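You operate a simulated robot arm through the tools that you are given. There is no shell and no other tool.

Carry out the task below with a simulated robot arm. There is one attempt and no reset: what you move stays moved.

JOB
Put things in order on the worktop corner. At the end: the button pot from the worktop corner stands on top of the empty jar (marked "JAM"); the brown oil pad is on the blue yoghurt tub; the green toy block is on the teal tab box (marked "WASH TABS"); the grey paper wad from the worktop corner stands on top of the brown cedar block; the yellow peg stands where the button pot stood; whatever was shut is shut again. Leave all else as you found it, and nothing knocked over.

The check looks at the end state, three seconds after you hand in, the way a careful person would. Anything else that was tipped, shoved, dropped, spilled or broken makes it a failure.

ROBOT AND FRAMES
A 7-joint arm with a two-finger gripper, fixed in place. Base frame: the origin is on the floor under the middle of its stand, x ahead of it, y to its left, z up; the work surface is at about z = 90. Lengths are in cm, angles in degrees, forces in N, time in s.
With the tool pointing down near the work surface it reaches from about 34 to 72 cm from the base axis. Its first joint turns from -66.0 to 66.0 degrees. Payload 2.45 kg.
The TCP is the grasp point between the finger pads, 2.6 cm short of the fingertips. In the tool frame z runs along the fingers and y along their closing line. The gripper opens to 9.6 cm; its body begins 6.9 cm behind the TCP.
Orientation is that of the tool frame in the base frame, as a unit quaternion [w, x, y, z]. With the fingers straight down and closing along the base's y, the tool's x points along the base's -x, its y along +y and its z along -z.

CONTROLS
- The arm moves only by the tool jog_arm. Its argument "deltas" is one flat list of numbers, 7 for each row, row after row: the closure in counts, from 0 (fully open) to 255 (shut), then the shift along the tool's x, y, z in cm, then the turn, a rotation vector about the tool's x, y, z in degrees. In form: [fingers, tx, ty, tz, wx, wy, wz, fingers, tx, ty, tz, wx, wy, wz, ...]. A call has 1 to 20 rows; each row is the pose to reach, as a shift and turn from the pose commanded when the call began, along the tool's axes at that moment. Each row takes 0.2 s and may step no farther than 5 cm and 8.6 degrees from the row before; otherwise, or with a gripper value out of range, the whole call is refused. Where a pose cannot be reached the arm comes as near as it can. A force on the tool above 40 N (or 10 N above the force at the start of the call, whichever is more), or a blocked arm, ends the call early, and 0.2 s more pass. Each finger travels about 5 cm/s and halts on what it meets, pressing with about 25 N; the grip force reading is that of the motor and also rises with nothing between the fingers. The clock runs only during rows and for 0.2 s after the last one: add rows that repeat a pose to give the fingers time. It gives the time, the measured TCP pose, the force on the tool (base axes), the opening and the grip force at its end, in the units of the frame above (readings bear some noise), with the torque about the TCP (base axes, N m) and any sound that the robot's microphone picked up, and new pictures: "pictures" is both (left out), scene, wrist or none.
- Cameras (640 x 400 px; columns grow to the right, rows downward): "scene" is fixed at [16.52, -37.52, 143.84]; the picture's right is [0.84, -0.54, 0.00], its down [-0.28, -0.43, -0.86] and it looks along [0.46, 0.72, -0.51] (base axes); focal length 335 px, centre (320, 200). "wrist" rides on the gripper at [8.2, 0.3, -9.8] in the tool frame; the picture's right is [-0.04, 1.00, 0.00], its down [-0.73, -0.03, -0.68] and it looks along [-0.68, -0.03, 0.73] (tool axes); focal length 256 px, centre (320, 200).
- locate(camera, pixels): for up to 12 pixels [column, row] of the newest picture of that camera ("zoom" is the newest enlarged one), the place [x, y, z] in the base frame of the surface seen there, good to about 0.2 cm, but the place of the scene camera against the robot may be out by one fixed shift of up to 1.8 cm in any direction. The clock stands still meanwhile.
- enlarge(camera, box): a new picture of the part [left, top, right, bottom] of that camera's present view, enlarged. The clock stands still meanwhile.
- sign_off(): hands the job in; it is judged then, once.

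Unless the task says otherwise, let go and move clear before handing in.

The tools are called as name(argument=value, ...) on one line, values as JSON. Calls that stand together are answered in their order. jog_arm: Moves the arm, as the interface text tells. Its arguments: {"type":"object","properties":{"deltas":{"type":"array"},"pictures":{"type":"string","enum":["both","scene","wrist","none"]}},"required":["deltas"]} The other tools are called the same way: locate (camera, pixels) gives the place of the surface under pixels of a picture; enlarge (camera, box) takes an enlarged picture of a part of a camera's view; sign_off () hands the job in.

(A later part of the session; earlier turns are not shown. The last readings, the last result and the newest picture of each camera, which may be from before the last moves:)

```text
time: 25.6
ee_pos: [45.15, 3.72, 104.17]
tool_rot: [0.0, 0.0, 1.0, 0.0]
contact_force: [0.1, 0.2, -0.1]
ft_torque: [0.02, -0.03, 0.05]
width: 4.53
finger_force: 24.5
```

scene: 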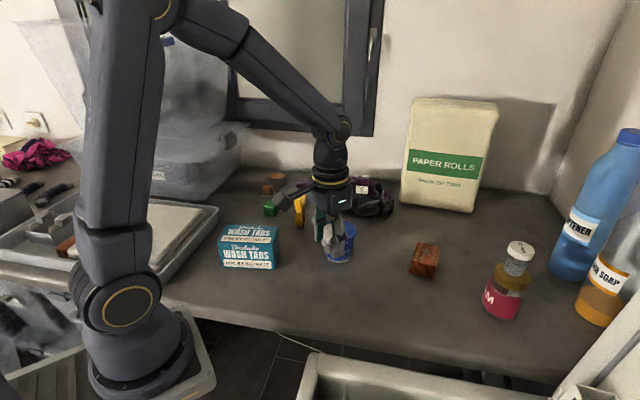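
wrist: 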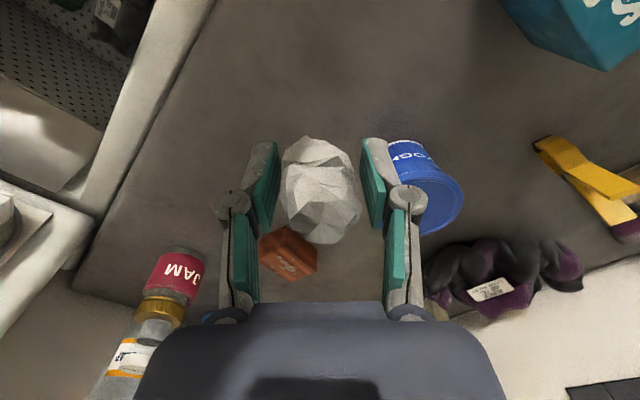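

Wad is held upright. I carry it over the cedar block at (67.7, -1.9).

jog_arm(deltas=[190, -2.5, -0.6, 0, 0, 0, 0, 190, -6.5, -1.6, 0, 0, 0, 0, 190, -10.5, -2.6, 0, 0, 0, 0, 190, -14.5, -3.6, 0, 0, 0, 0, 190, -18.5, -4.6, 0, 0, 0, 0, 190, -21.5, -5.3, 0, 0, 0, 0, 190, -22.85, -5.65, 0, 0, 0, 0, 190, -22.85, -5.65, 0, 0, 0, 0])

```text
time: 27.4
ee_pos: [68.03, -1.79, 104.06]
tool_rot: [0.0, 0.0, 1.0, 0.0]
contact_force: [0.3, 0.3, -0.5]
ft_torque: [-0.03, -0.04, -0.03]
width: 4.49
finger_force: 24.8
```

scene: 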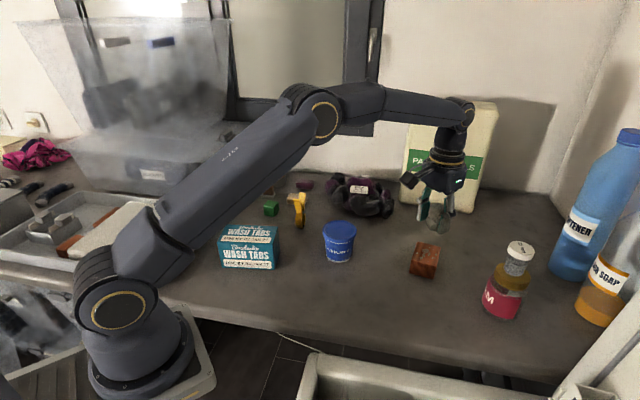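
wrist: 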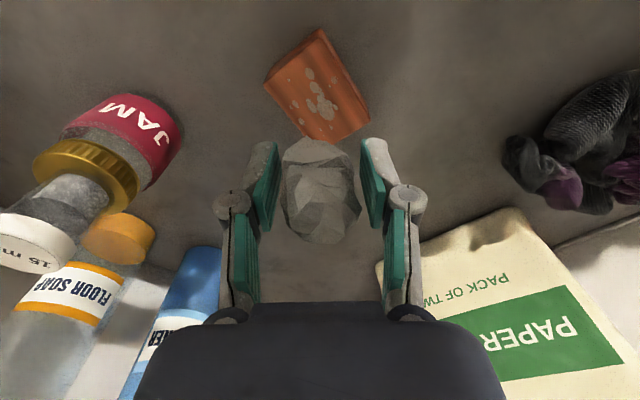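

Over the block (wrist (318,85)). I descend to z≈98 and check alignment.

jog_arm(deltas=[190, 0, 0, 2.5, 0, 0, 0, 190, 0, 0, 4.5, 0, 0, 0, 190, 0, 0, 5.8, 0, 0, 0, 190, 0, 0, 6.1, 0, 0, 0, 190, 0, 0, 6.1, 0, 0, 0])

enlarge(camera="scene", box=[380, 180, 490, 290])

enlarge(camera="wrist", box=[220, 0, 420, 250])

```text
time: 28.6
ee_pos: [67.76, -1.9, 97.92]
tool_rot: [0.0, 0.0, 1.0, 0.001]
contact_force: [-0.3, -1.1, -1.3]
ft_torque: [0.0, 0.02, -0.01]
width: 4.45
finger_force: 24.5
```

scene: 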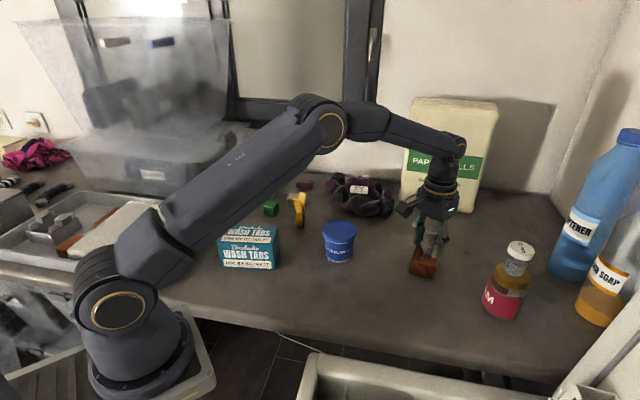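
wrist: 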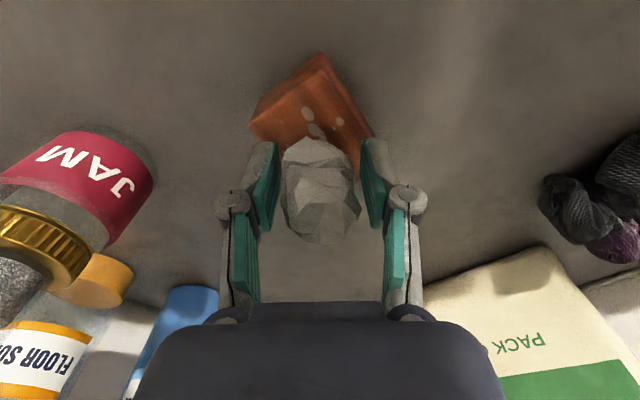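

```text
3.64 times, centred on (435, 235) of scene
```

zoom: 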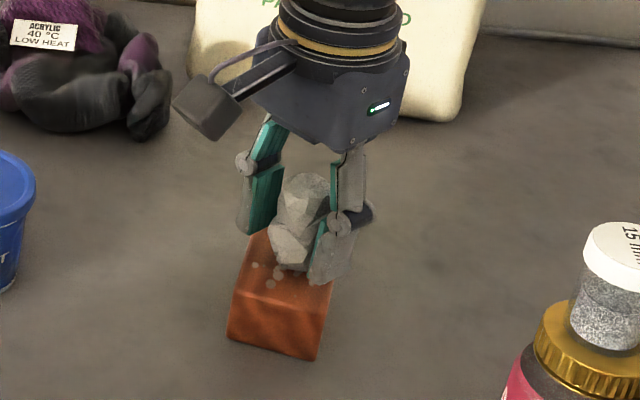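

```text
1.60 times, centred on (320, 125) of wrist
```

zoom: 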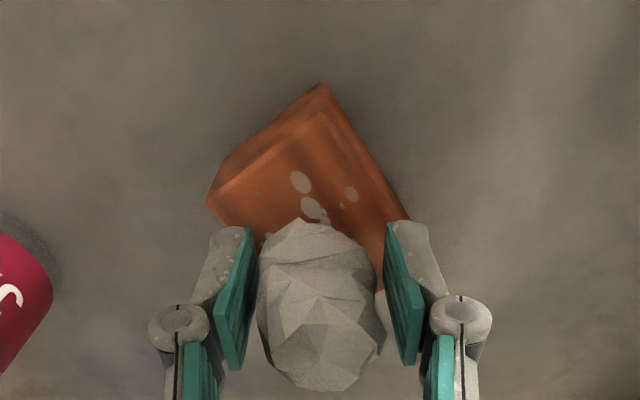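

The wad hovers just over the block; I check its base position relative to the block's top with located points.

enlarge(camera="scene", box=[400, 215, 460, 285])

locate(camera="scene", pixels=[[414, 259], [435, 263], [425, 258], [437, 251], [422, 250], [426, 250], [420, 247], [427, 244], [418, 246]])

```text
5.71 times, centred on (430, 250) of scene
```

zoom: 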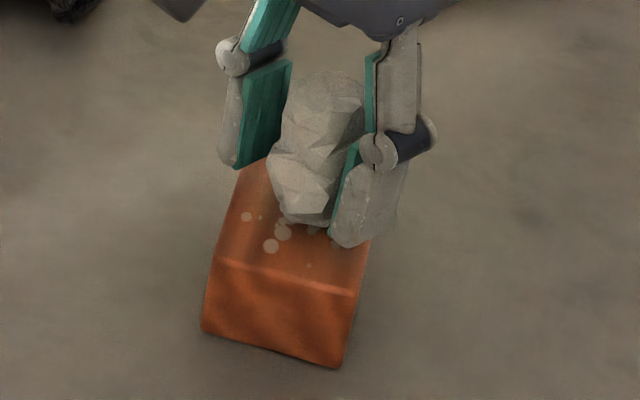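

```text
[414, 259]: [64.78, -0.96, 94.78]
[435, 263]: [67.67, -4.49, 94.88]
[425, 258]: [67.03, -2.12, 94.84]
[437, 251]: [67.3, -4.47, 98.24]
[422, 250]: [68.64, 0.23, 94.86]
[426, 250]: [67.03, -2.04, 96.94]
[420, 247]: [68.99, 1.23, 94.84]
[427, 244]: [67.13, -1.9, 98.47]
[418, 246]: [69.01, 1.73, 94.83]
```

I locate the block's top corners in the scene frame to compare with the wad's front.

locate(camera="zoom", pixels=[[225, 252], [350, 286], [244, 175], [366, 250], [300, 215], [303, 190], [285, 150], [320, 90], [270, 170], [290, 212], [315, 222]])

```text
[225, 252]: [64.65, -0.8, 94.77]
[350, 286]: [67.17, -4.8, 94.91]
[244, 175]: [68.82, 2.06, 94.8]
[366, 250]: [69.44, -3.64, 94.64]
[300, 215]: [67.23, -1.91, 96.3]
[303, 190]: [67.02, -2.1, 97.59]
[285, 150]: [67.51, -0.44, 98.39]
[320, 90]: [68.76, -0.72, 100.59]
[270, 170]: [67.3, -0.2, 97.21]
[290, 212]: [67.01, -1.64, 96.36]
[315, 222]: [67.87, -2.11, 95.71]
```

The wad's base works out at about (67.75, -1.8), the block centre is (67.8, -1.9) — centred. I lower the last 4 mm watching force.

jog_arm(deltas=[190, 0, 0, 0.15, 0, 0, 0, 190, 0, 0, 0.3, 0, 0, 0, 190, 0, 0, 0.38, 0, 0, 0, 190, 0, 0, 0.38, 0, 0, 0], pictures="none")

```text
time: 29.6
ee_pos: [67.71, -1.91, 97.47]
tool_rot: [0.0, 0.0, 1.0, 0.001]
contact_force: [-0.8, -0.1, -0.5]
ft_torque: [0.01, 0.01, 0.0]
width: 4.42
finger_force: 24.3
```

No contact yet at 97.47. I continue in 1 mm steps.

jog_arm(deltas=[190, 0, 0, 0.06, 0, 0, 0, 190, 0, 0, 0.12, 0, 0, 0, 190, 0, 0, 0.12, 0, 0, 0], pictures="none")

```text
time: 30.4
ee_pos: [67.76, -1.9, 97.41]
tool_rot: [0.0, 0.0, 1.0, 0.0]
contact_force: [0.0, 0.4, -0.8]
ft_torque: [0.02, -0.05, 0.0]
width: 4.45
finger_force: 24.8
```

jog_arm(deltas=[190, 0, 0, 0.06, 0, 0, 0, 190, 0, 0, 0.12, 0, 0, 0, 190, 0, 0, 0.18, 0, 0, 0, 190, 0, 0, 0.18, 0, 0, 0], pictures="both")

enlarge(camera="scene", box=[400, 215, 460, 285])

```text
time: 31.4
ee_pos: [67.87, -1.92, 97.22]
tool_rot: [0.002, 0.0, 1.0, 0.0]
contact_force: [0.7, 1.3, 13.5]
ft_torque: [0.01, -0.07, 0.05]
width: 4.44
finger_force: 25.2
```

scene: 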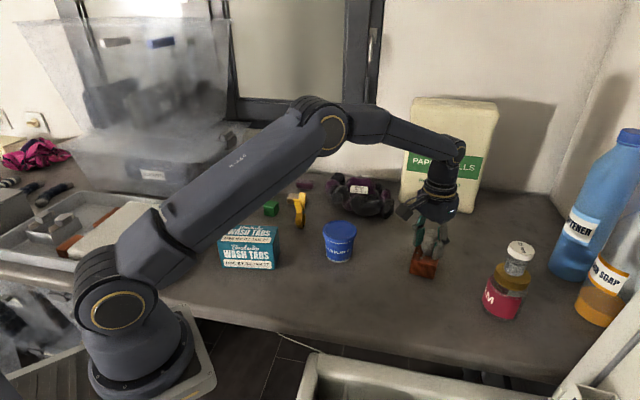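
wrist: 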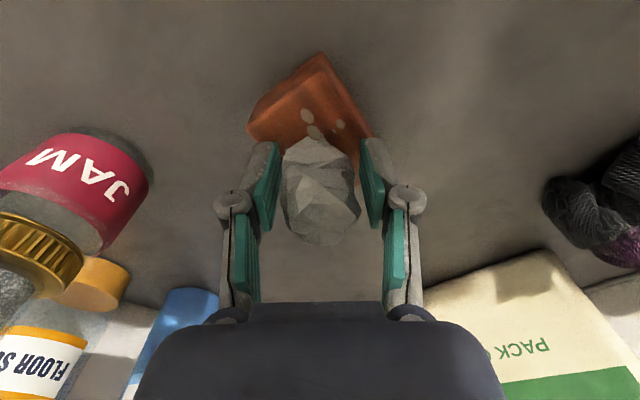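

```text
5.71 times, centred on (430, 250) of scene
```

zoom: 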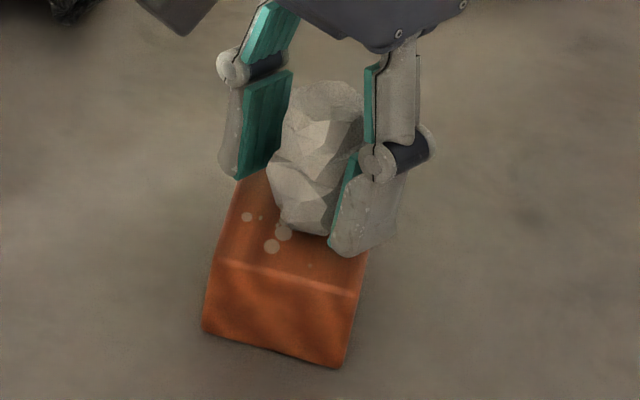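

Contact (13.5 N). I ease off slightly, open the fingers and pause to see that the wad stands.

jog_arm(deltas=[190, 0, 0, -0.05, 0, 0, 0, 150, 0, 0, -0.05, 0, 0, 0, 120, 0, 0, -0.05, 0, 0, 0, 90, 0, 0, -0.05, 0, 0, 0, 70, 0, 0, -0.05, 0, 0, 0, 70, 0, 0, -0.05, 0, 0, 0])

enlarge(camera="scene", box=[400, 215, 460, 285])

```text
time: 32.8
ee_pos: [67.87, -1.83, 97.34]
tool_rot: [0.0, 0.0, 1.0, -0.001]
contact_force: [0.4, -0.3, 0.1]
ft_torque: [0.01, -0.01, -0.04]
width: 6.96
finger_force: 0.1
```

scene: 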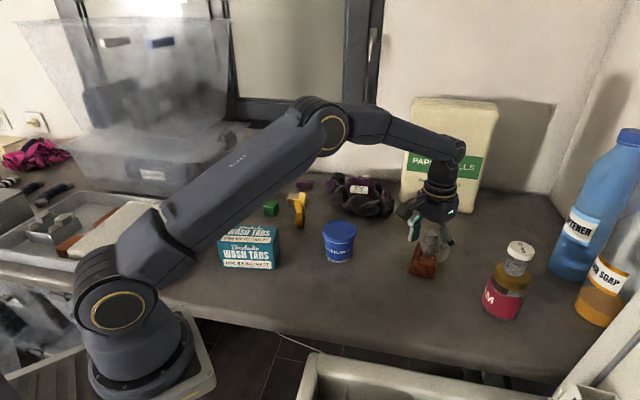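
wrist: 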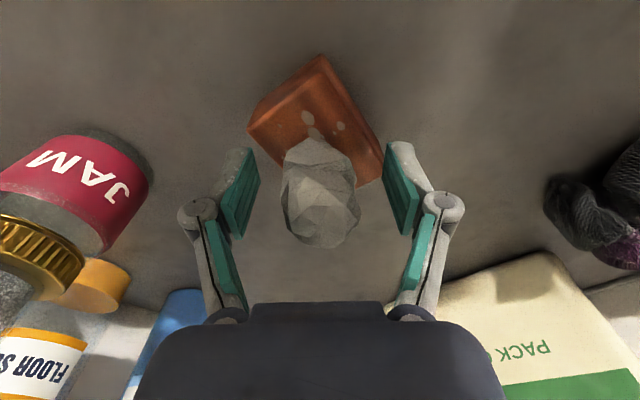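

```text
5.71 times, centred on (430, 250) of scene
```

zoom: 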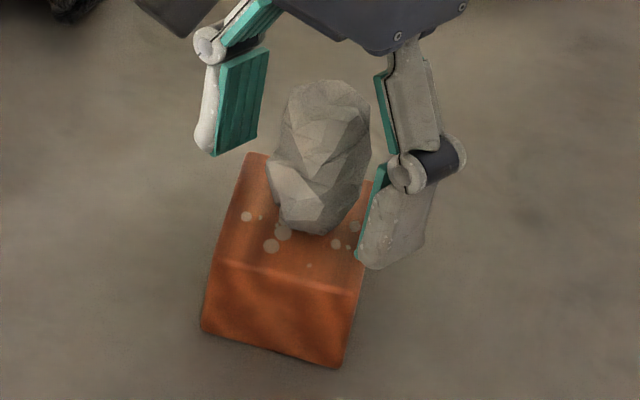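

The wad stands freely on the block. I rise straight up 14 cm and then head toward the peg.

jog_arm(deltas=[70, 0, 0, -1.5, 0, 0, 0, 70, 0, 0, -4.5, 0, 0, 0, 70, 0, 0, -8, 0, 0, 0, 70, 0, 0, -12, 0, 0, 0, 70, 0, 0, -14, 0, 0, 0, 70, 0, 0, -14, 0, 0, 0])

```text
time: 34.2
ee_pos: [67.65, -1.71, 111.37]
tool_rot: [0.0, 0.0, 1.0, 0.0]
contact_force: [0.1, -0.2, 0.4]
ft_torque: [-0.01, -0.01, -0.05]
width: 6.95
finger_force: 0.1
```

scene: 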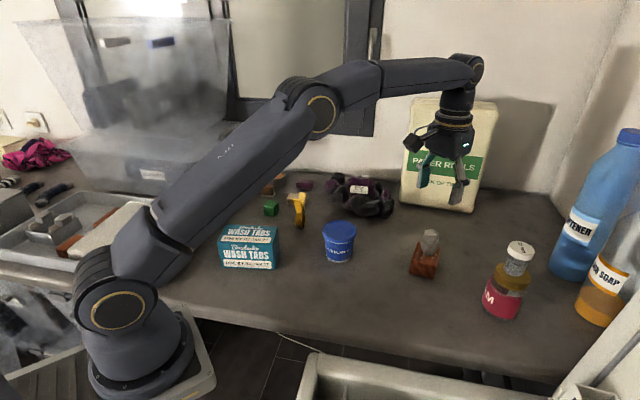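
wrist: 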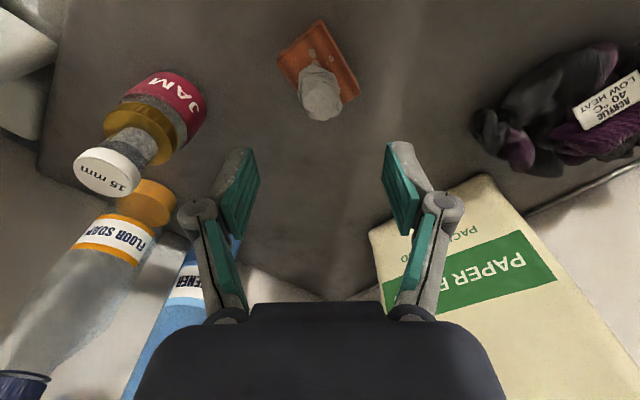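

The wad stands on the cedar block (wrist (320,92)). I move to view the peg from around (48, 25, 112).

jog_arm(deltas=[70, 2, 2.8, 0, 0, 0, 0, 70, 4.2, 6, 0, 0, 0, 0, 70, 6.5, 9.3, 0, 0, 0, 0, 70, 8.8, 12.6, 0, 0, 0, 0, 70, 11.1, 15.9, 0, 0, 0, 0, 70, 13.4, 19.2, 0, 0, 0, 0, 70, 15.7, 22.5, 0, 0, 0, 0, 70, 18, 25.5, 0, 0, 0, 0, 70, 19.7, 27, 0, 0, 0, 0, 70, 19.7, 27, 0, 0, 0, 0])

```text
time: 36.4
ee_pos: [48.01, 25.19, 111.32]
tool_rot: [0.0, 0.0, 1.0, 0.0]
contact_force: [-0.5, 0.4, 0.1]
ft_torque: [0.01, 0.02, -0.02]
width: 6.95
finger_force: 0.1
```

scene: 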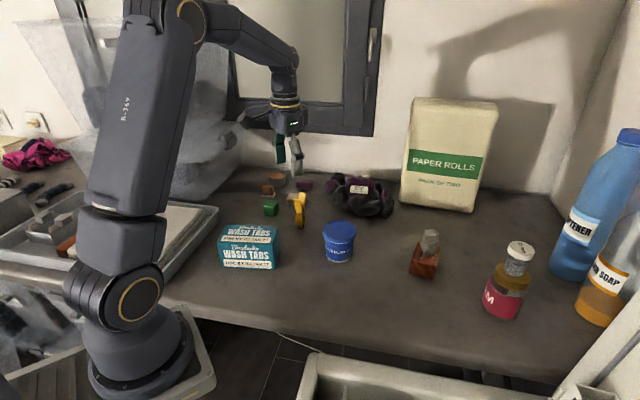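
wrist: 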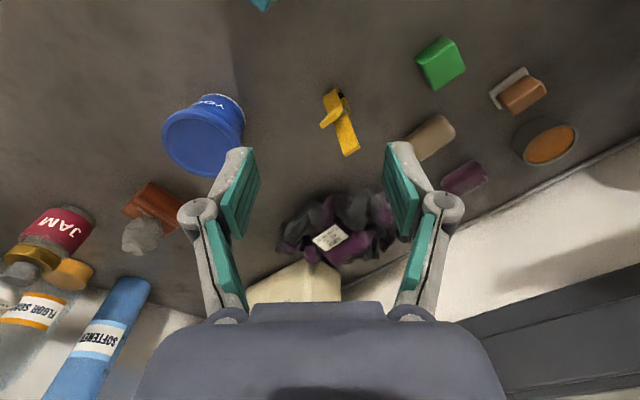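

The peg is at wrist (342,122). I zoom in on the peg and the nearby objects from this better angle.

enlarge(camera="wrist", box=[300, 75, 390, 170])

locate(camera="zoom", pixels=[[320, 200]])

enlarge(camera="wrist", box=[400, 20, 600, 200])

enlarge(camera="scene", box=[275, 180, 325, 235])

```text
4.21 times, centred on (345, 122) of wrist
```

zoom: 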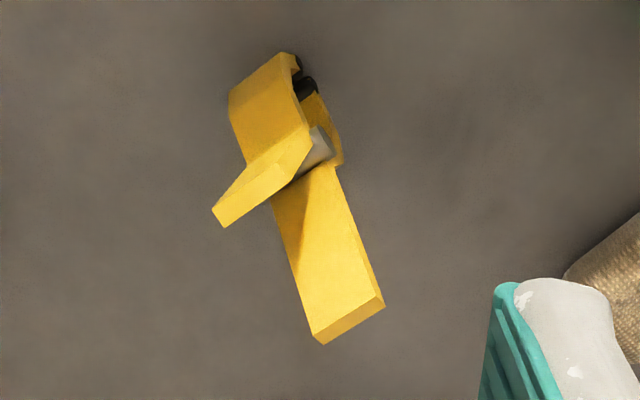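

```text
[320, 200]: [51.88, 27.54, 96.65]
```

```text
2.22 times, centred on (500, 110) of wrist
```

zoom: 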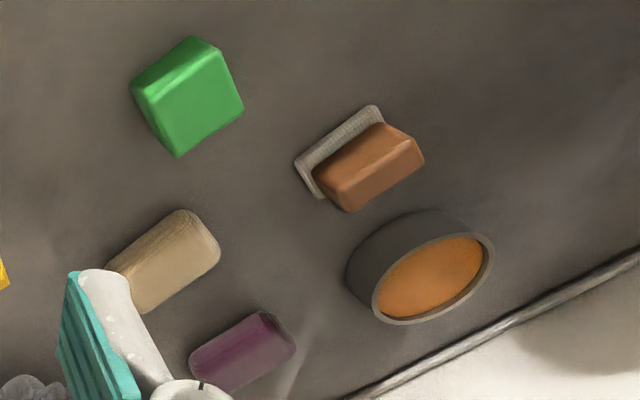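

```text
7.27 times, centred on (300, 208) of scene
```

zoom: 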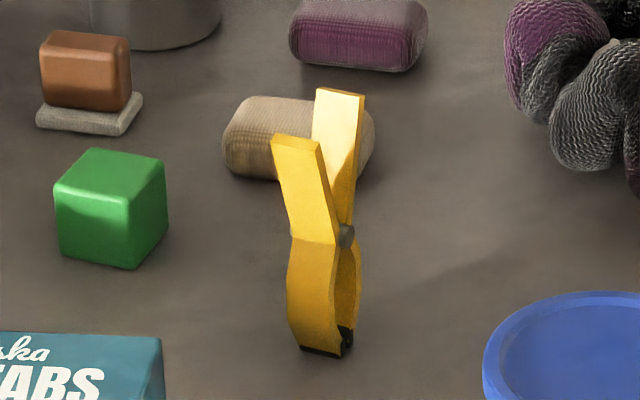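

The brown handle on a felt base is the only brown pad-like item besides the tin and the tan roll, so I take it as the oil pad. For the peg I need its jaw plane; I locate its leg tips and jaw corners.

locate(camera="zoom", pixels=[[297, 145], [340, 98], [330, 240], [345, 235], [310, 340], [350, 330], [280, 140], [315, 148], [318, 95], [360, 100], [295, 290]])

locate(camera="wrist", pixels=[[338, 93], [345, 101], [328, 117], [334, 110], [320, 128], [347, 134], [343, 125], [354, 144], [346, 154], [360, 147], [350, 152]])

```text
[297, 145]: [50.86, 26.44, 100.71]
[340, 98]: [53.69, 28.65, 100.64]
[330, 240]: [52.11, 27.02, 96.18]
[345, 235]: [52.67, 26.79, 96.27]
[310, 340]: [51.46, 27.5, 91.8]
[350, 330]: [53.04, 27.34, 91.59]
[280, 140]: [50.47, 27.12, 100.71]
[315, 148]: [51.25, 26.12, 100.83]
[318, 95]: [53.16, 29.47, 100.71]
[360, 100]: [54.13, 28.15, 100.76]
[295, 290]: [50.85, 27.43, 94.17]
```

```text
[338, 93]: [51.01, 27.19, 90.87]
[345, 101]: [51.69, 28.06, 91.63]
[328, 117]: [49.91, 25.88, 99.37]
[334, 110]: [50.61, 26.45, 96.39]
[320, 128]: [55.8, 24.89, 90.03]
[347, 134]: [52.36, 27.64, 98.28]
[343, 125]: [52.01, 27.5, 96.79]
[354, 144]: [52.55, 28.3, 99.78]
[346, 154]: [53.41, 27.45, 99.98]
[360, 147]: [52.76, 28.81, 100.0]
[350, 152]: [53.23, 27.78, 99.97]
```

The peg is about 10 cm tall, axis near (51.45, 27.0), with its jaw plane at 38° from +x. I'll grip it across its thickness, so I yaw the tool by 38° and hover over it.

jog_arm(deltas=[80, -0.7, 0.4, 0, 0, 0, -7.6, 90, -1.4, 0.8, 0, 0, 0, -15.2, 100, -2.1, 1.2, 0, 0, 0, -22.8, 100, -2.8, 1.6, 1, 0, 0, -30.4, 100, -3.45, 1.9, 2, 0, 0, -38.1, 100, -3.45, 1.9, 4, 0, 0, -38.1, 100, -3.45, 1.9, 4, 0, 0, -38.1])

```text
time: 38.0
ee_pos: [51.42, 26.98, 107.15]
tool_rot: [0.0, -0.328, 0.945, 0.0]
contact_force: [0.2, -0.5, -0.2]
ft_torque: [-0.02, 0.0, 0.0]
width: 5.83
finger_force: 0.0
```

scene: 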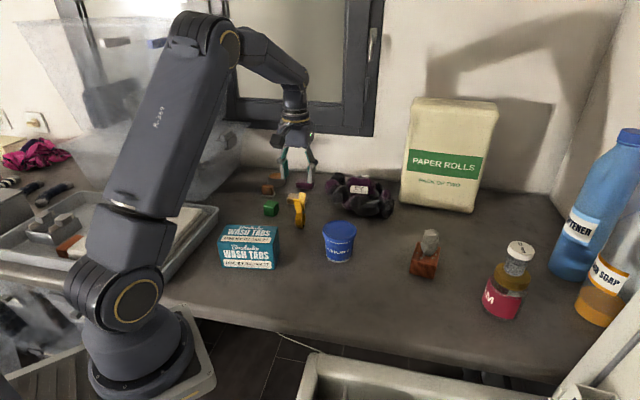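
wrist: 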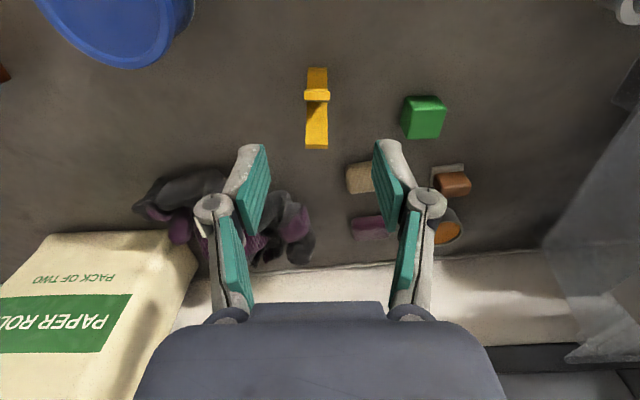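

The peg now lies aligned with the fingers' plane at (316,108). I zoom for its exact centre.

enlarge(camera="wrist", box=[280, 60, 360, 160])

locate(camera="wrist", pixels=[[316, 145], [308, 145], [325, 145], [316, 92], [306, 93], [328, 93], [316, 84], [316, 72], [309, 75], [325, 75], [308, 120], [325, 120]])

```text
4.00 times, centred on (320, 110) of wrist
```

zoom: 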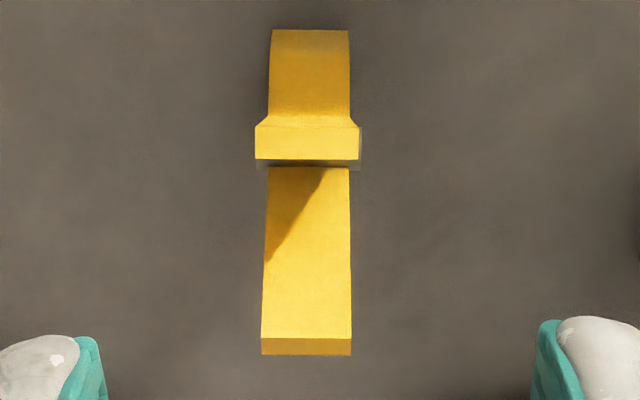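

```text
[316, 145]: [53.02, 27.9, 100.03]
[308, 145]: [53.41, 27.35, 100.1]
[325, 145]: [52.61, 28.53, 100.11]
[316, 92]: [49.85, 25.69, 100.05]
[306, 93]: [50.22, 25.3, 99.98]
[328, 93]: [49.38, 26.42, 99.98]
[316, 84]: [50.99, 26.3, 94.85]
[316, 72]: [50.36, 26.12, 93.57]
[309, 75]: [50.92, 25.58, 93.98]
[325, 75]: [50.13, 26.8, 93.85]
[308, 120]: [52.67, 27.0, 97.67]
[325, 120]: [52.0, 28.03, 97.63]
```

The peg's centre is (51.43, 26.83), just 0.1 cm off the TCP, and its pin sits at about z 95.3. I correct and descend to z≈95.3, then close on it.

jog_arm(deltas=[100, 0.05, -0.12, 3, 0, 0, 0, 100, 0.05, -0.12, 6.5, 0, 0, 0, 100, 0.05, -0.12, 9.5, 0, 0, 0, 100, 0.05, -0.12, 11.85, 0, 0, 0, 100, 0.05, -0.12, 11.85, 0, 0, 0])

enlarge(camera="scene", box=[260, 170, 340, 240])

```text
time: 39.2
ee_pos: [51.68, 26.99, 95.21]
tool_rot: [0.0, -0.326, 0.945, 0.0]
contact_force: [0.3, 0.1, -0.2]
ft_torque: [-0.01, 0.03, 0.0]
width: 5.84
finger_force: 0.1
```

scene: 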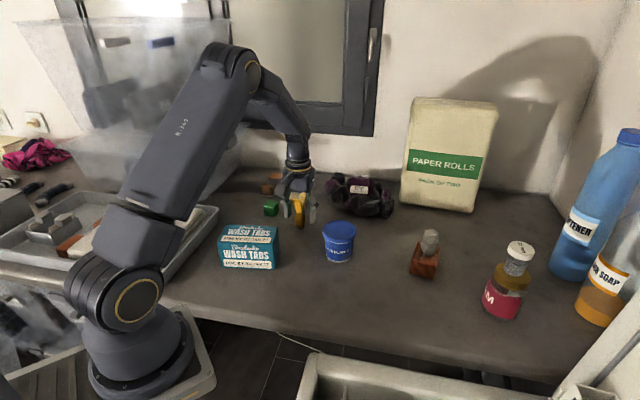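
wrist: 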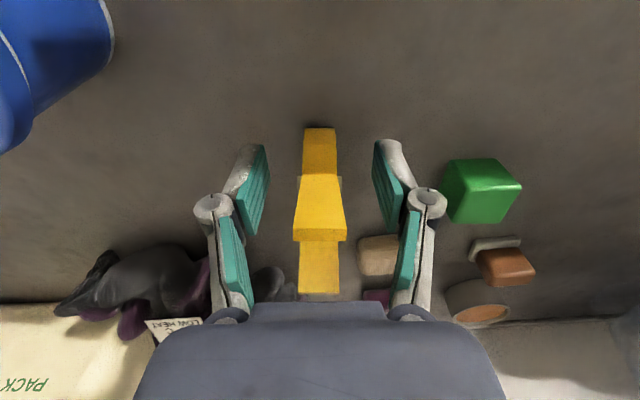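

```text
5.71 times, centred on (300, 205) of scene
```

zoom: 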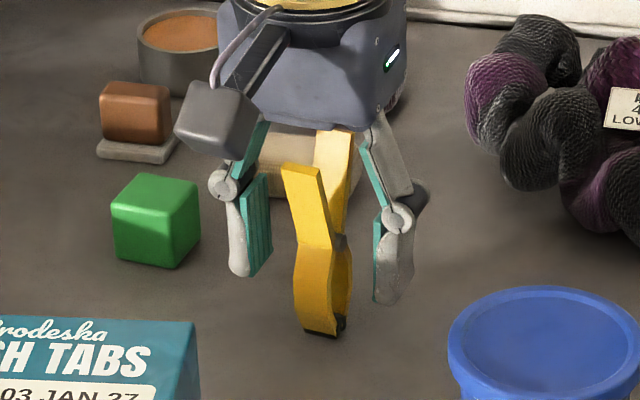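

Peg is centred between the open fingers (scene zoom) with clearance above. I close on it.

jog_arm(deltas=[130, 0, 0, 0, 0, 0, 0, 160, 0, 0, 0, 0, 0, 0, 190, 0, 0, 0, 0, 0, 0, 220, 0, 0, 0, 0, 0, 0, 245, 0, 0, 0, 0, 0, 0, 245, 0, 0, 0, 0, 0, 0, 245, 0, 0, 0, 0, 0, 0])

enlarge(camera="scene", box=[260, 170, 340, 240])

```text
time: 40.8
ee_pos: [51.61, 26.89, 95.4]
tool_rot: [0.0, -0.326, 0.945, 0.0]
contact_force: [0.1, -0.6, 0.3]
ft_torque: [-0.02, 0.04, -0.02]
width: 2.78
finger_force: 15.9
```

scene: 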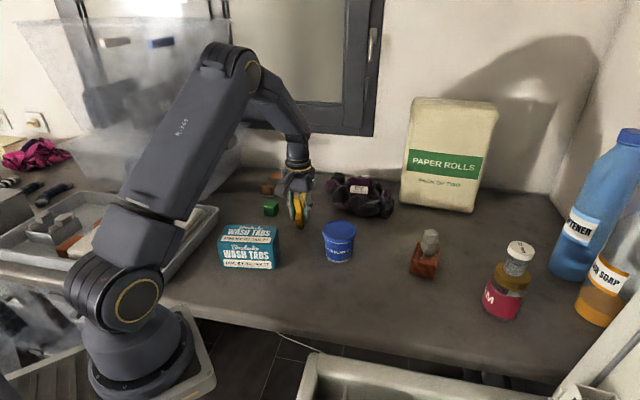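
wrist: 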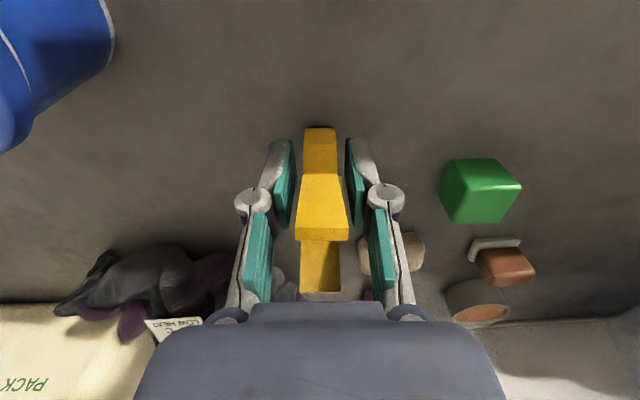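

```text
5.71 times, centred on (300, 205) of scene
```

zoom: 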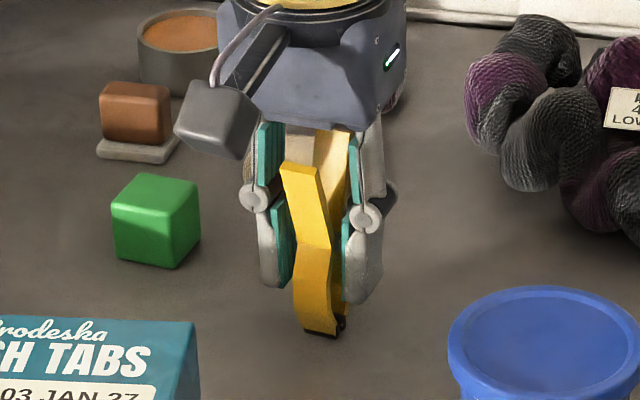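

Width reads 2.78 with only 16 N, so the fingers may still be settling. I hold the pose for a second with closure at 255.

jog_arm(deltas=[250, 0, 0, 0, 0, 0, 0, 250, 0, 0, 0, 0, 0, 0, 250, 0, 0, 0, 0, 0, 0, 250, 0, 0, 0, 0, 0, 0])

enlarge(camera="wrist", box=[220, 110, 430, 320])

enlarge(camera="scene", box=[280, 180, 320, 235])

```text
time: 41.8
ee_pos: [51.55, 26.99, 95.36]
tool_rot: [0.0, -0.327, 0.945, 0.0]
contact_force: [-0.2, 0.4, 0.7]
ft_torque: [0.01, 0.01, -0.03]
width: 2.76
finger_force: 16.1
```

scene: 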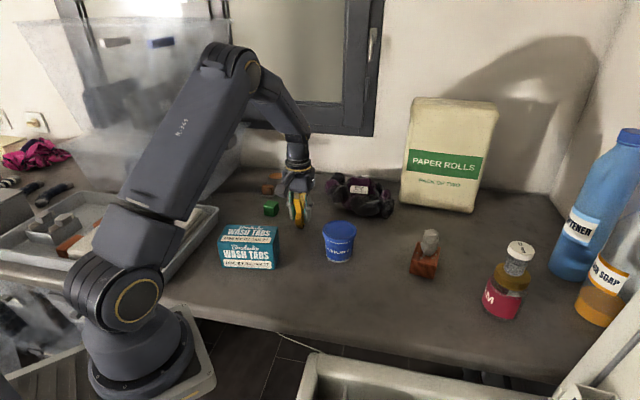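
wrist: 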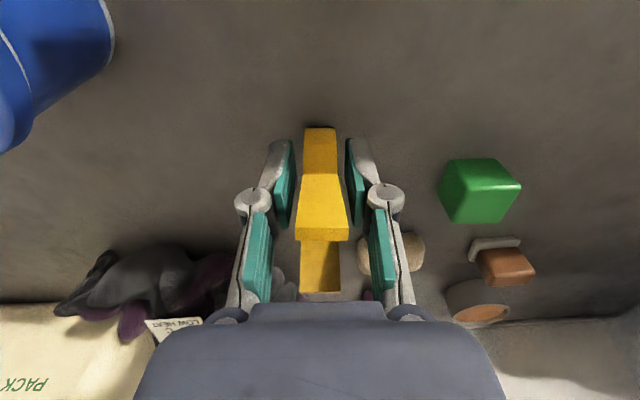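

```text
1.90 times, centred on (325, 215) of wrist
```

zoom: 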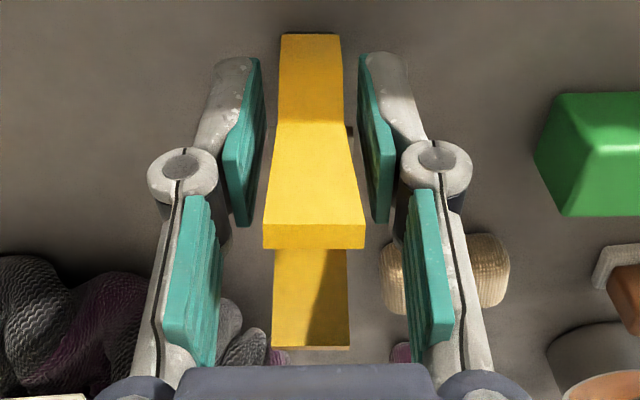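

```text
7.27 times, centred on (300, 208) of scene
```

zoom: 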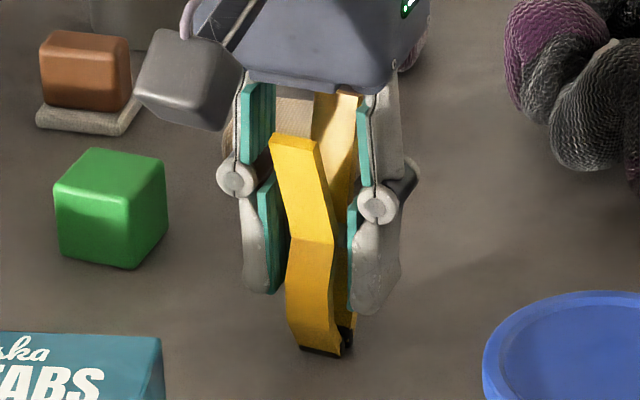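

The pads are bearing on the spring pin's ends (dark stub at zoom (350,130)). I lift 1.5 cm slowly to see if the peg follows upright.

jog_arm(deltas=[250, 0, 0, -0.3, 0, 0, 0, 250, 0, 0, -0.8, 0, 0, 0, 250, 0, 0, -1.5, 0, 0, 0, 250, 0, 0, -1.5, 0, 0, 0])

enlarge(camera="scene", box=[280, 180, 320, 235])

```text
time: 42.8
ee_pos: [51.7, 26.81, 96.99]
tool_rot: [0.001, -0.326, 0.945, 0.0]
contact_force: [0.1, 0.2, -0.6]
ft_torque: [0.01, -0.04, 0.01]
width: 2.77
finger_force: 15.9
```

scene: 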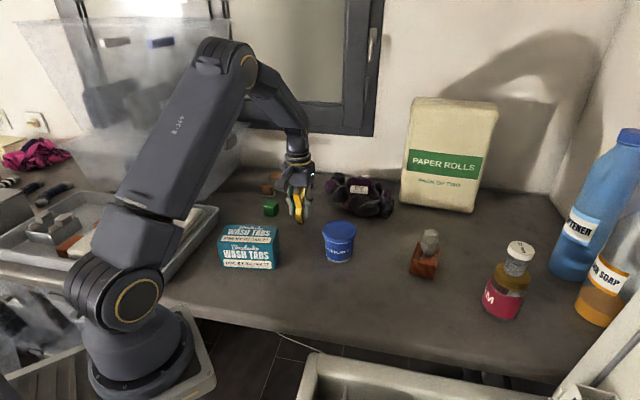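
wrist: 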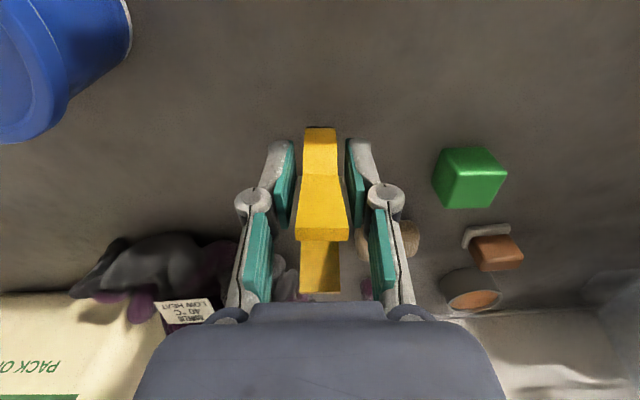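

```text
7.27 times, centred on (300, 208) of scene
```

zoom: 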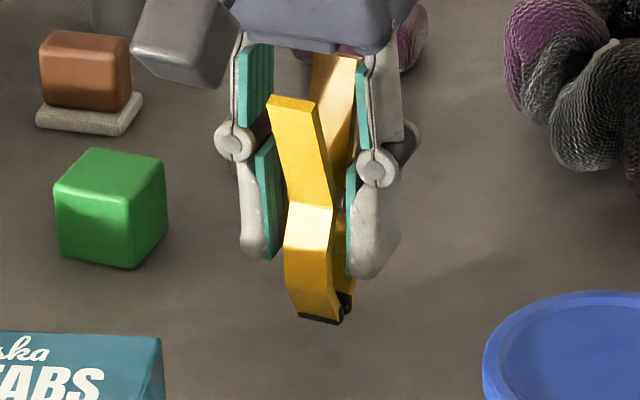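

The peg follows upright. I lift gently to z≈110 so it clears the tub.

jog_arm(deltas=[250, 0, 0, -1, 0, 0, 0, 250, 0, 0, -3, 0, 0, 0, 250, 0, 0, -5.5, 0, 0, 0, 250, 0, 0, -8, 0, 0, 0, 250, 0, 0, -10.5, 0, 0, 0, 250, 0, 0, -12.5, 0, 0, 0, 250, 0, 0, -13.3, 0, 0, 0, 250, 0, 0, -13.3, 0, 0, 0])

```text
time: 44.6
ee_pos: [51.59, 26.88, 110.36]
tool_rot: [0.0, -0.326, 0.945, 0.0]
contact_force: [-0.7, -0.5, 0.4]
ft_torque: [0.01, 0.03, -0.02]
width: 2.78
finger_force: 15.6
```

scene: 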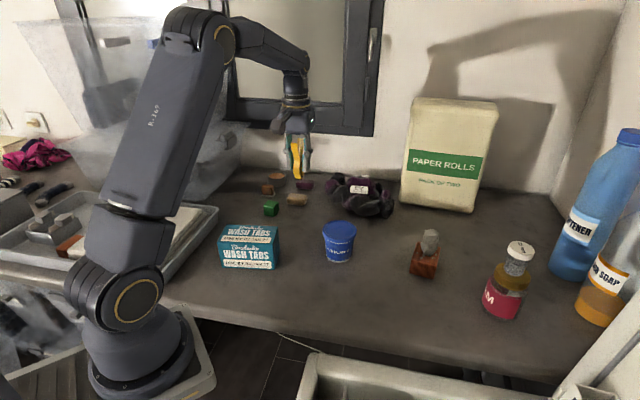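
wrist: 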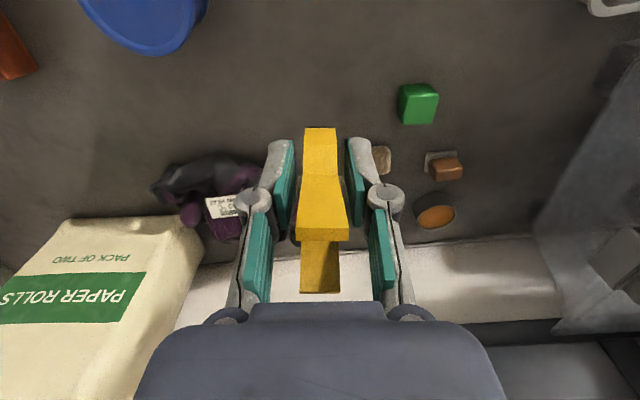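

Peg is held steady. I carry it at this height over to the pot's old spot (53.6, -4.6).

jog_arm(deltas=[250, 0.8, -1.2, 0, 0, 0, 0, 250, 2.2, -3.2, 0, 0, 0, 0, 250, 3.8, -5.6, 0, 0, 0, 0, 250, 5.4, -8, 0, 0, 0, 0, 250, 7, -10.3, 0, 0, 0, 0, 250, 8.6, -12.7, 0, 0, 0, 0, 250, 10.2, -15, 0, 0, 0, 0, 250, 11.8, -17.4, 0, 0, 0, 0, 250, 13.4, -19.7, 0, 0, 0, 0, 250, 15, -22.1, 0, 0, 0, 0, 250, 16.5, -24.3, 0, 0, 0, 0, 250, 17.4, -25.6, 0, 0, 0, 0, 250, 17.72, -26.06, 0, 0, 0, 0, 250, 17.72, -26.06, 0, 0, 0, 0])

```text
time: 47.6
ee_pos: [53.83, -4.65, 110.13]
tool_rot: [0.0, -0.326, 0.945, 0.0]
contact_force: [-0.2, -0.8, 0.3]
ft_torque: [-0.04, -0.01, 0.01]
width: 2.81
finger_force: 16.5
```

scene: 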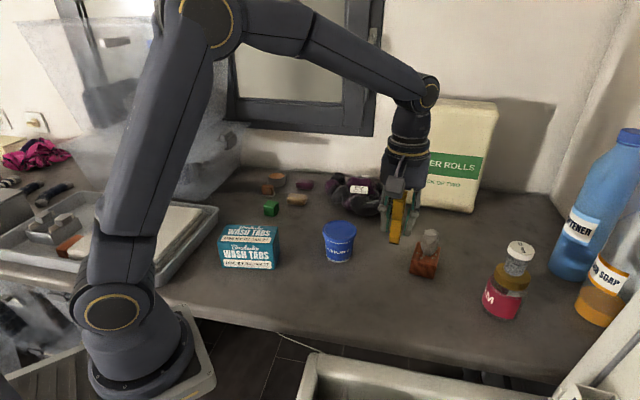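
wrist: 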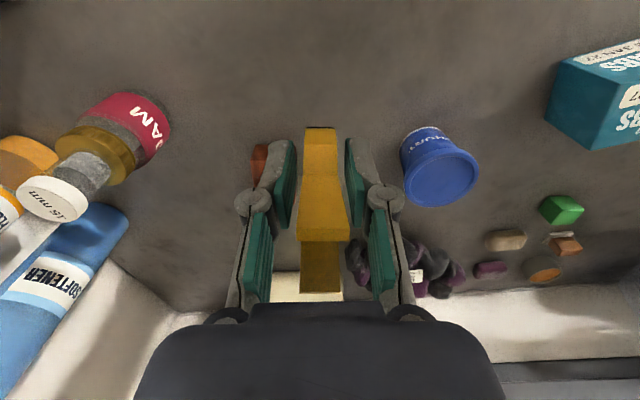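

Aligned over the old pot spot with cedar block 10 cm away. I descend to z≈96.

jog_arm(deltas=[250, 0, 0, 1.5, 0, 0, 0, 250, 0, 0, 4, 0, 0, 0, 250, 0, 0, 7, 0, 0, 0, 250, 0, 0, 10, 0, 0, 0, 250, 0, 0, 12.5, 0, 0, 0, 250, 0, 0, 14, 0, 0, 0, 250, 0, 0, 14.4, 0, 0, 0, 250, 0, 0, 14.4, 0, 0, 0])

enlarge(camera="scene", box=[350, 220, 430, 310])

```text
time: 49.4
ee_pos: [53.52, -4.42, 95.82]
tool_rot: [-0.001, -0.327, 0.945, 0.0]
contact_force: [0.3, -0.4, -0.2]
ft_torque: [0.02, -0.01, -0.01]
width: 2.76
finger_force: 16.2
```

scene: 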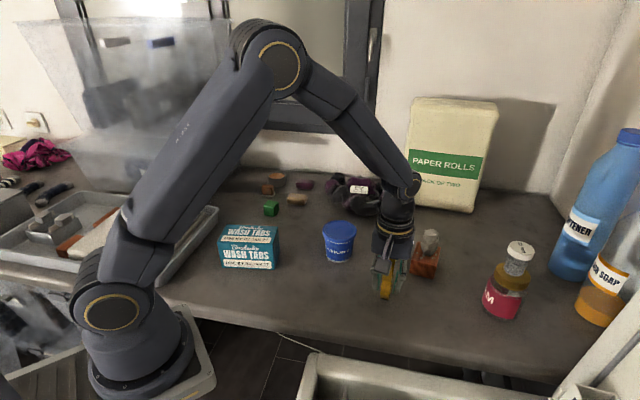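
wrist: 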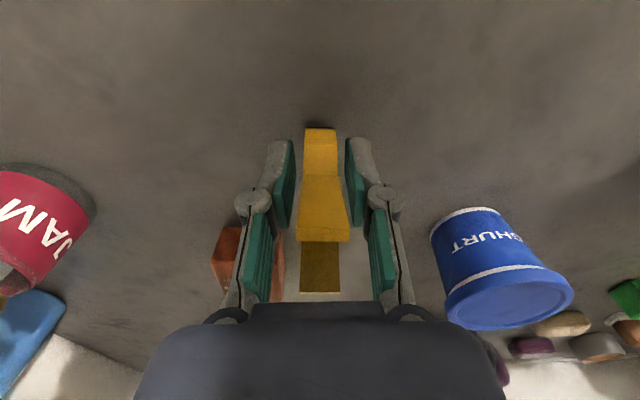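

```text
4.44 times, centred on (390, 265) of scene
```

zoom: 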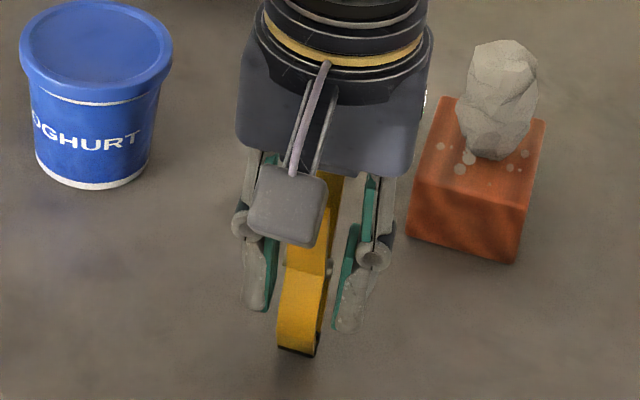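

About 5 mm above the surface. I lower in small steps until contact.

jog_arm(deltas=[250, 0, 0, 0.15, 0, 0, 0, 250, 0, 0, 0.3, 0, 0, 0, 250, 0, 0, 0.38, 0, 0, 0, 250, 0, 0, 0.38, 0, 0, 0], pictures="none")

```text
time: 50.4
ee_pos: [53.7, -4.53, 95.49]
tool_rot: [0.0, -0.327, 0.945, 0.0]
contact_force: [1.0, 0.0, 0.2]
ft_torque: [0.04, 0.0, -0.01]
width: 2.76
finger_force: 16.2
```

jog_arm(deltas=[250, 0, 0, 0.06, 0, 0, 0, 250, 0, 0, 0.12, 0, 0, 0, 250, 0, 0, 0.12, 0, 0, 0], pictures="none")

```text
time: 51.2
ee_pos: [53.7, -4.65, 95.32]
tool_rot: [0.0, -0.326, 0.945, 0.0]
contact_force: [-2.5, -0.1, 7.5]
ft_torque: [0.03, 0.04, -0.01]
width: 2.79
finger_force: 16.0
```

Contact at 95.3 (same height as at pick-up) with 7.5 N, so the peg stands on its jaws. I open gradually.

jog_arm(deltas=[210, 0, 0, -0.03, 0, 0, 0, 185, 0, 0, -0.03, 0, 0, 0, 170, 0, 0, -0.03, 0, 0, 0, 155, 0, 0, -0.03, 0, 0, 0, 130, 0, 0, -0.03, 0, 0, 0, 100, 0, 0, -0.03, 0, 0, 0, 80, 0, 0, -0.03, 0, 0, 0, 80, 0, 0, -0.03, 0, 0, 0])

enlarge(camera="scene", box=[350, 220, 430, 310])

```text
time: 53.0
ee_pos: [53.74, -4.56, 95.32]
tool_rot: [-0.001, -0.327, 0.945, 0.0]
contact_force: [-1.4, -0.6, 0.4]
ft_torque: [-0.02, -0.01, 0.01]
width: 6.58
finger_force: 0.2
```

scene: 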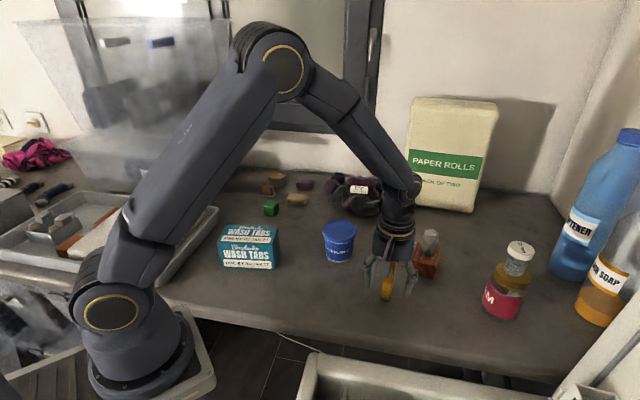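
wrist: 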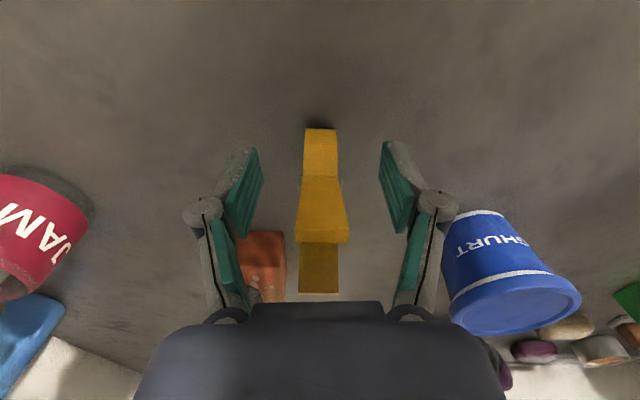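

```text
4.44 times, centred on (390, 265) of scene
```

zoom: 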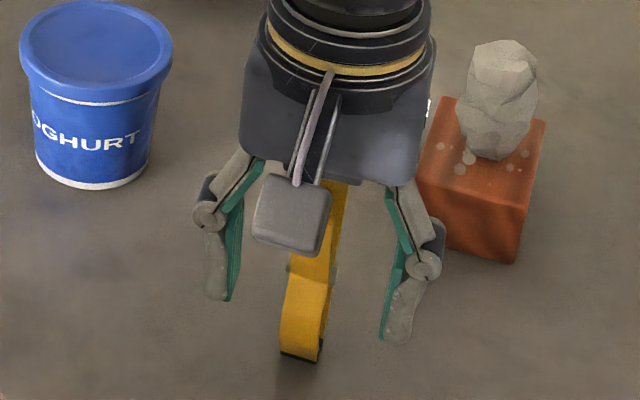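

The peg stands free between the open fingers. I rise straight up 13 cm.

jog_arm(deltas=[80, 0, 0, -1, 0, 0, 0, 80, 0, 0, -3.5, 0, 0, 0, 80, 0, 0, -7, 0, 0, 0, 80, 0, 0, -11, 0, 0, 0, 80, 0, 0, -14, 0, 0, 0, 80, 0, 0, -14, 0, 0, 0])

enlarge(camera="scene", box=[350, 220, 430, 310])

```text
time: 54.4
ee_pos: [53.68, -4.64, 109.39]
tool_rot: [0.0, -0.327, 0.945, 0.0]
contact_force: [-0.9, 0.5, -0.5]
ft_torque: [0.02, 0.02, -0.02]
width: 6.59
finger_force: 0.0
```

scene: 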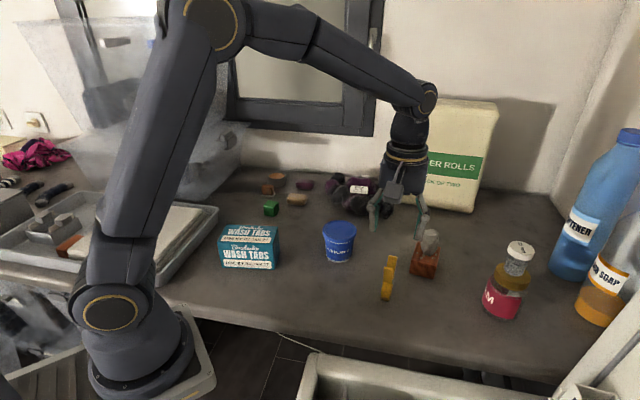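
wrist: 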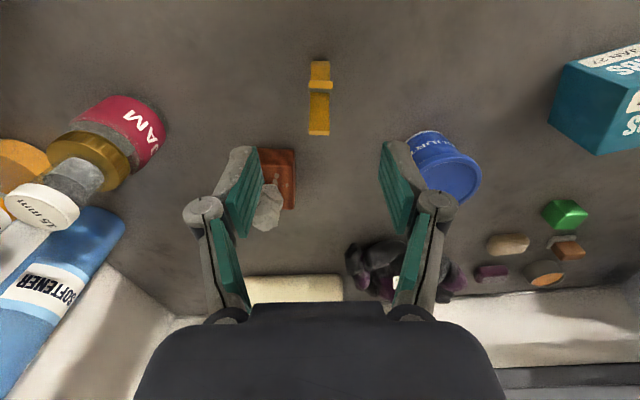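

```text
4.44 times, centred on (390, 265) of scene
```

zoom: 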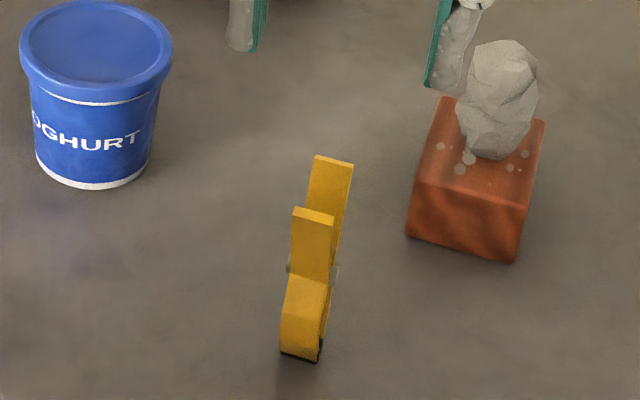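

The peg stands upright where the pot was. Now I go look at the green block, pad and tab box from around (45, 32, 112).

jog_arm(deltas=[80, -0.8, 1.8, -2, 0, 0, 0, 80, -2.4, 5.2, -3, 0, 0, 0, 80, -4, 8.7, -3, 0, 0, 0, 80, -5.7, 12.3, -3, 0, 0, 0, 80, -7.4, 16, -3, 0, 0, 0, 80, -9.1, 19.7, -3, 0, 0, 0, 80, -10.8, 23.4, -3, 0, 0, 0, 80, -12.5, 27.1, -3, 0, 0, 0, 80, -14.2, 30.8, -3, 0, 0, 0, 80, -15.3, 33.1, -3, 0, 0, 0, 80, -15.77, 34.14, -3, 0, 0, 0, 80, -15.77, 34.14, -3, 0, 0, 0])

```text
time: 57.0
ee_pos: [45.06, 32.01, 112.49]
tool_rot: [0.0, -0.326, 0.945, -0.001]
contact_force: [0.1, -0.4, 0.5]
ft_torque: [-0.02, 0.03, 0.01]
width: 6.61
finger_force: 0.1
```

scene: 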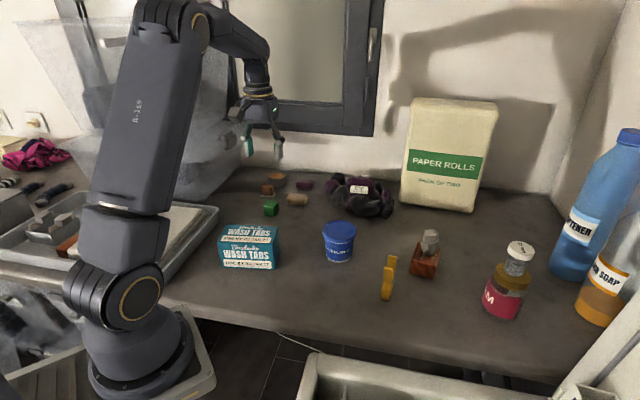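
wrist: 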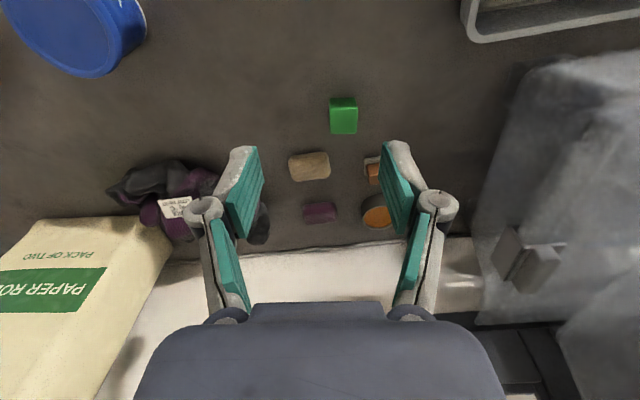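

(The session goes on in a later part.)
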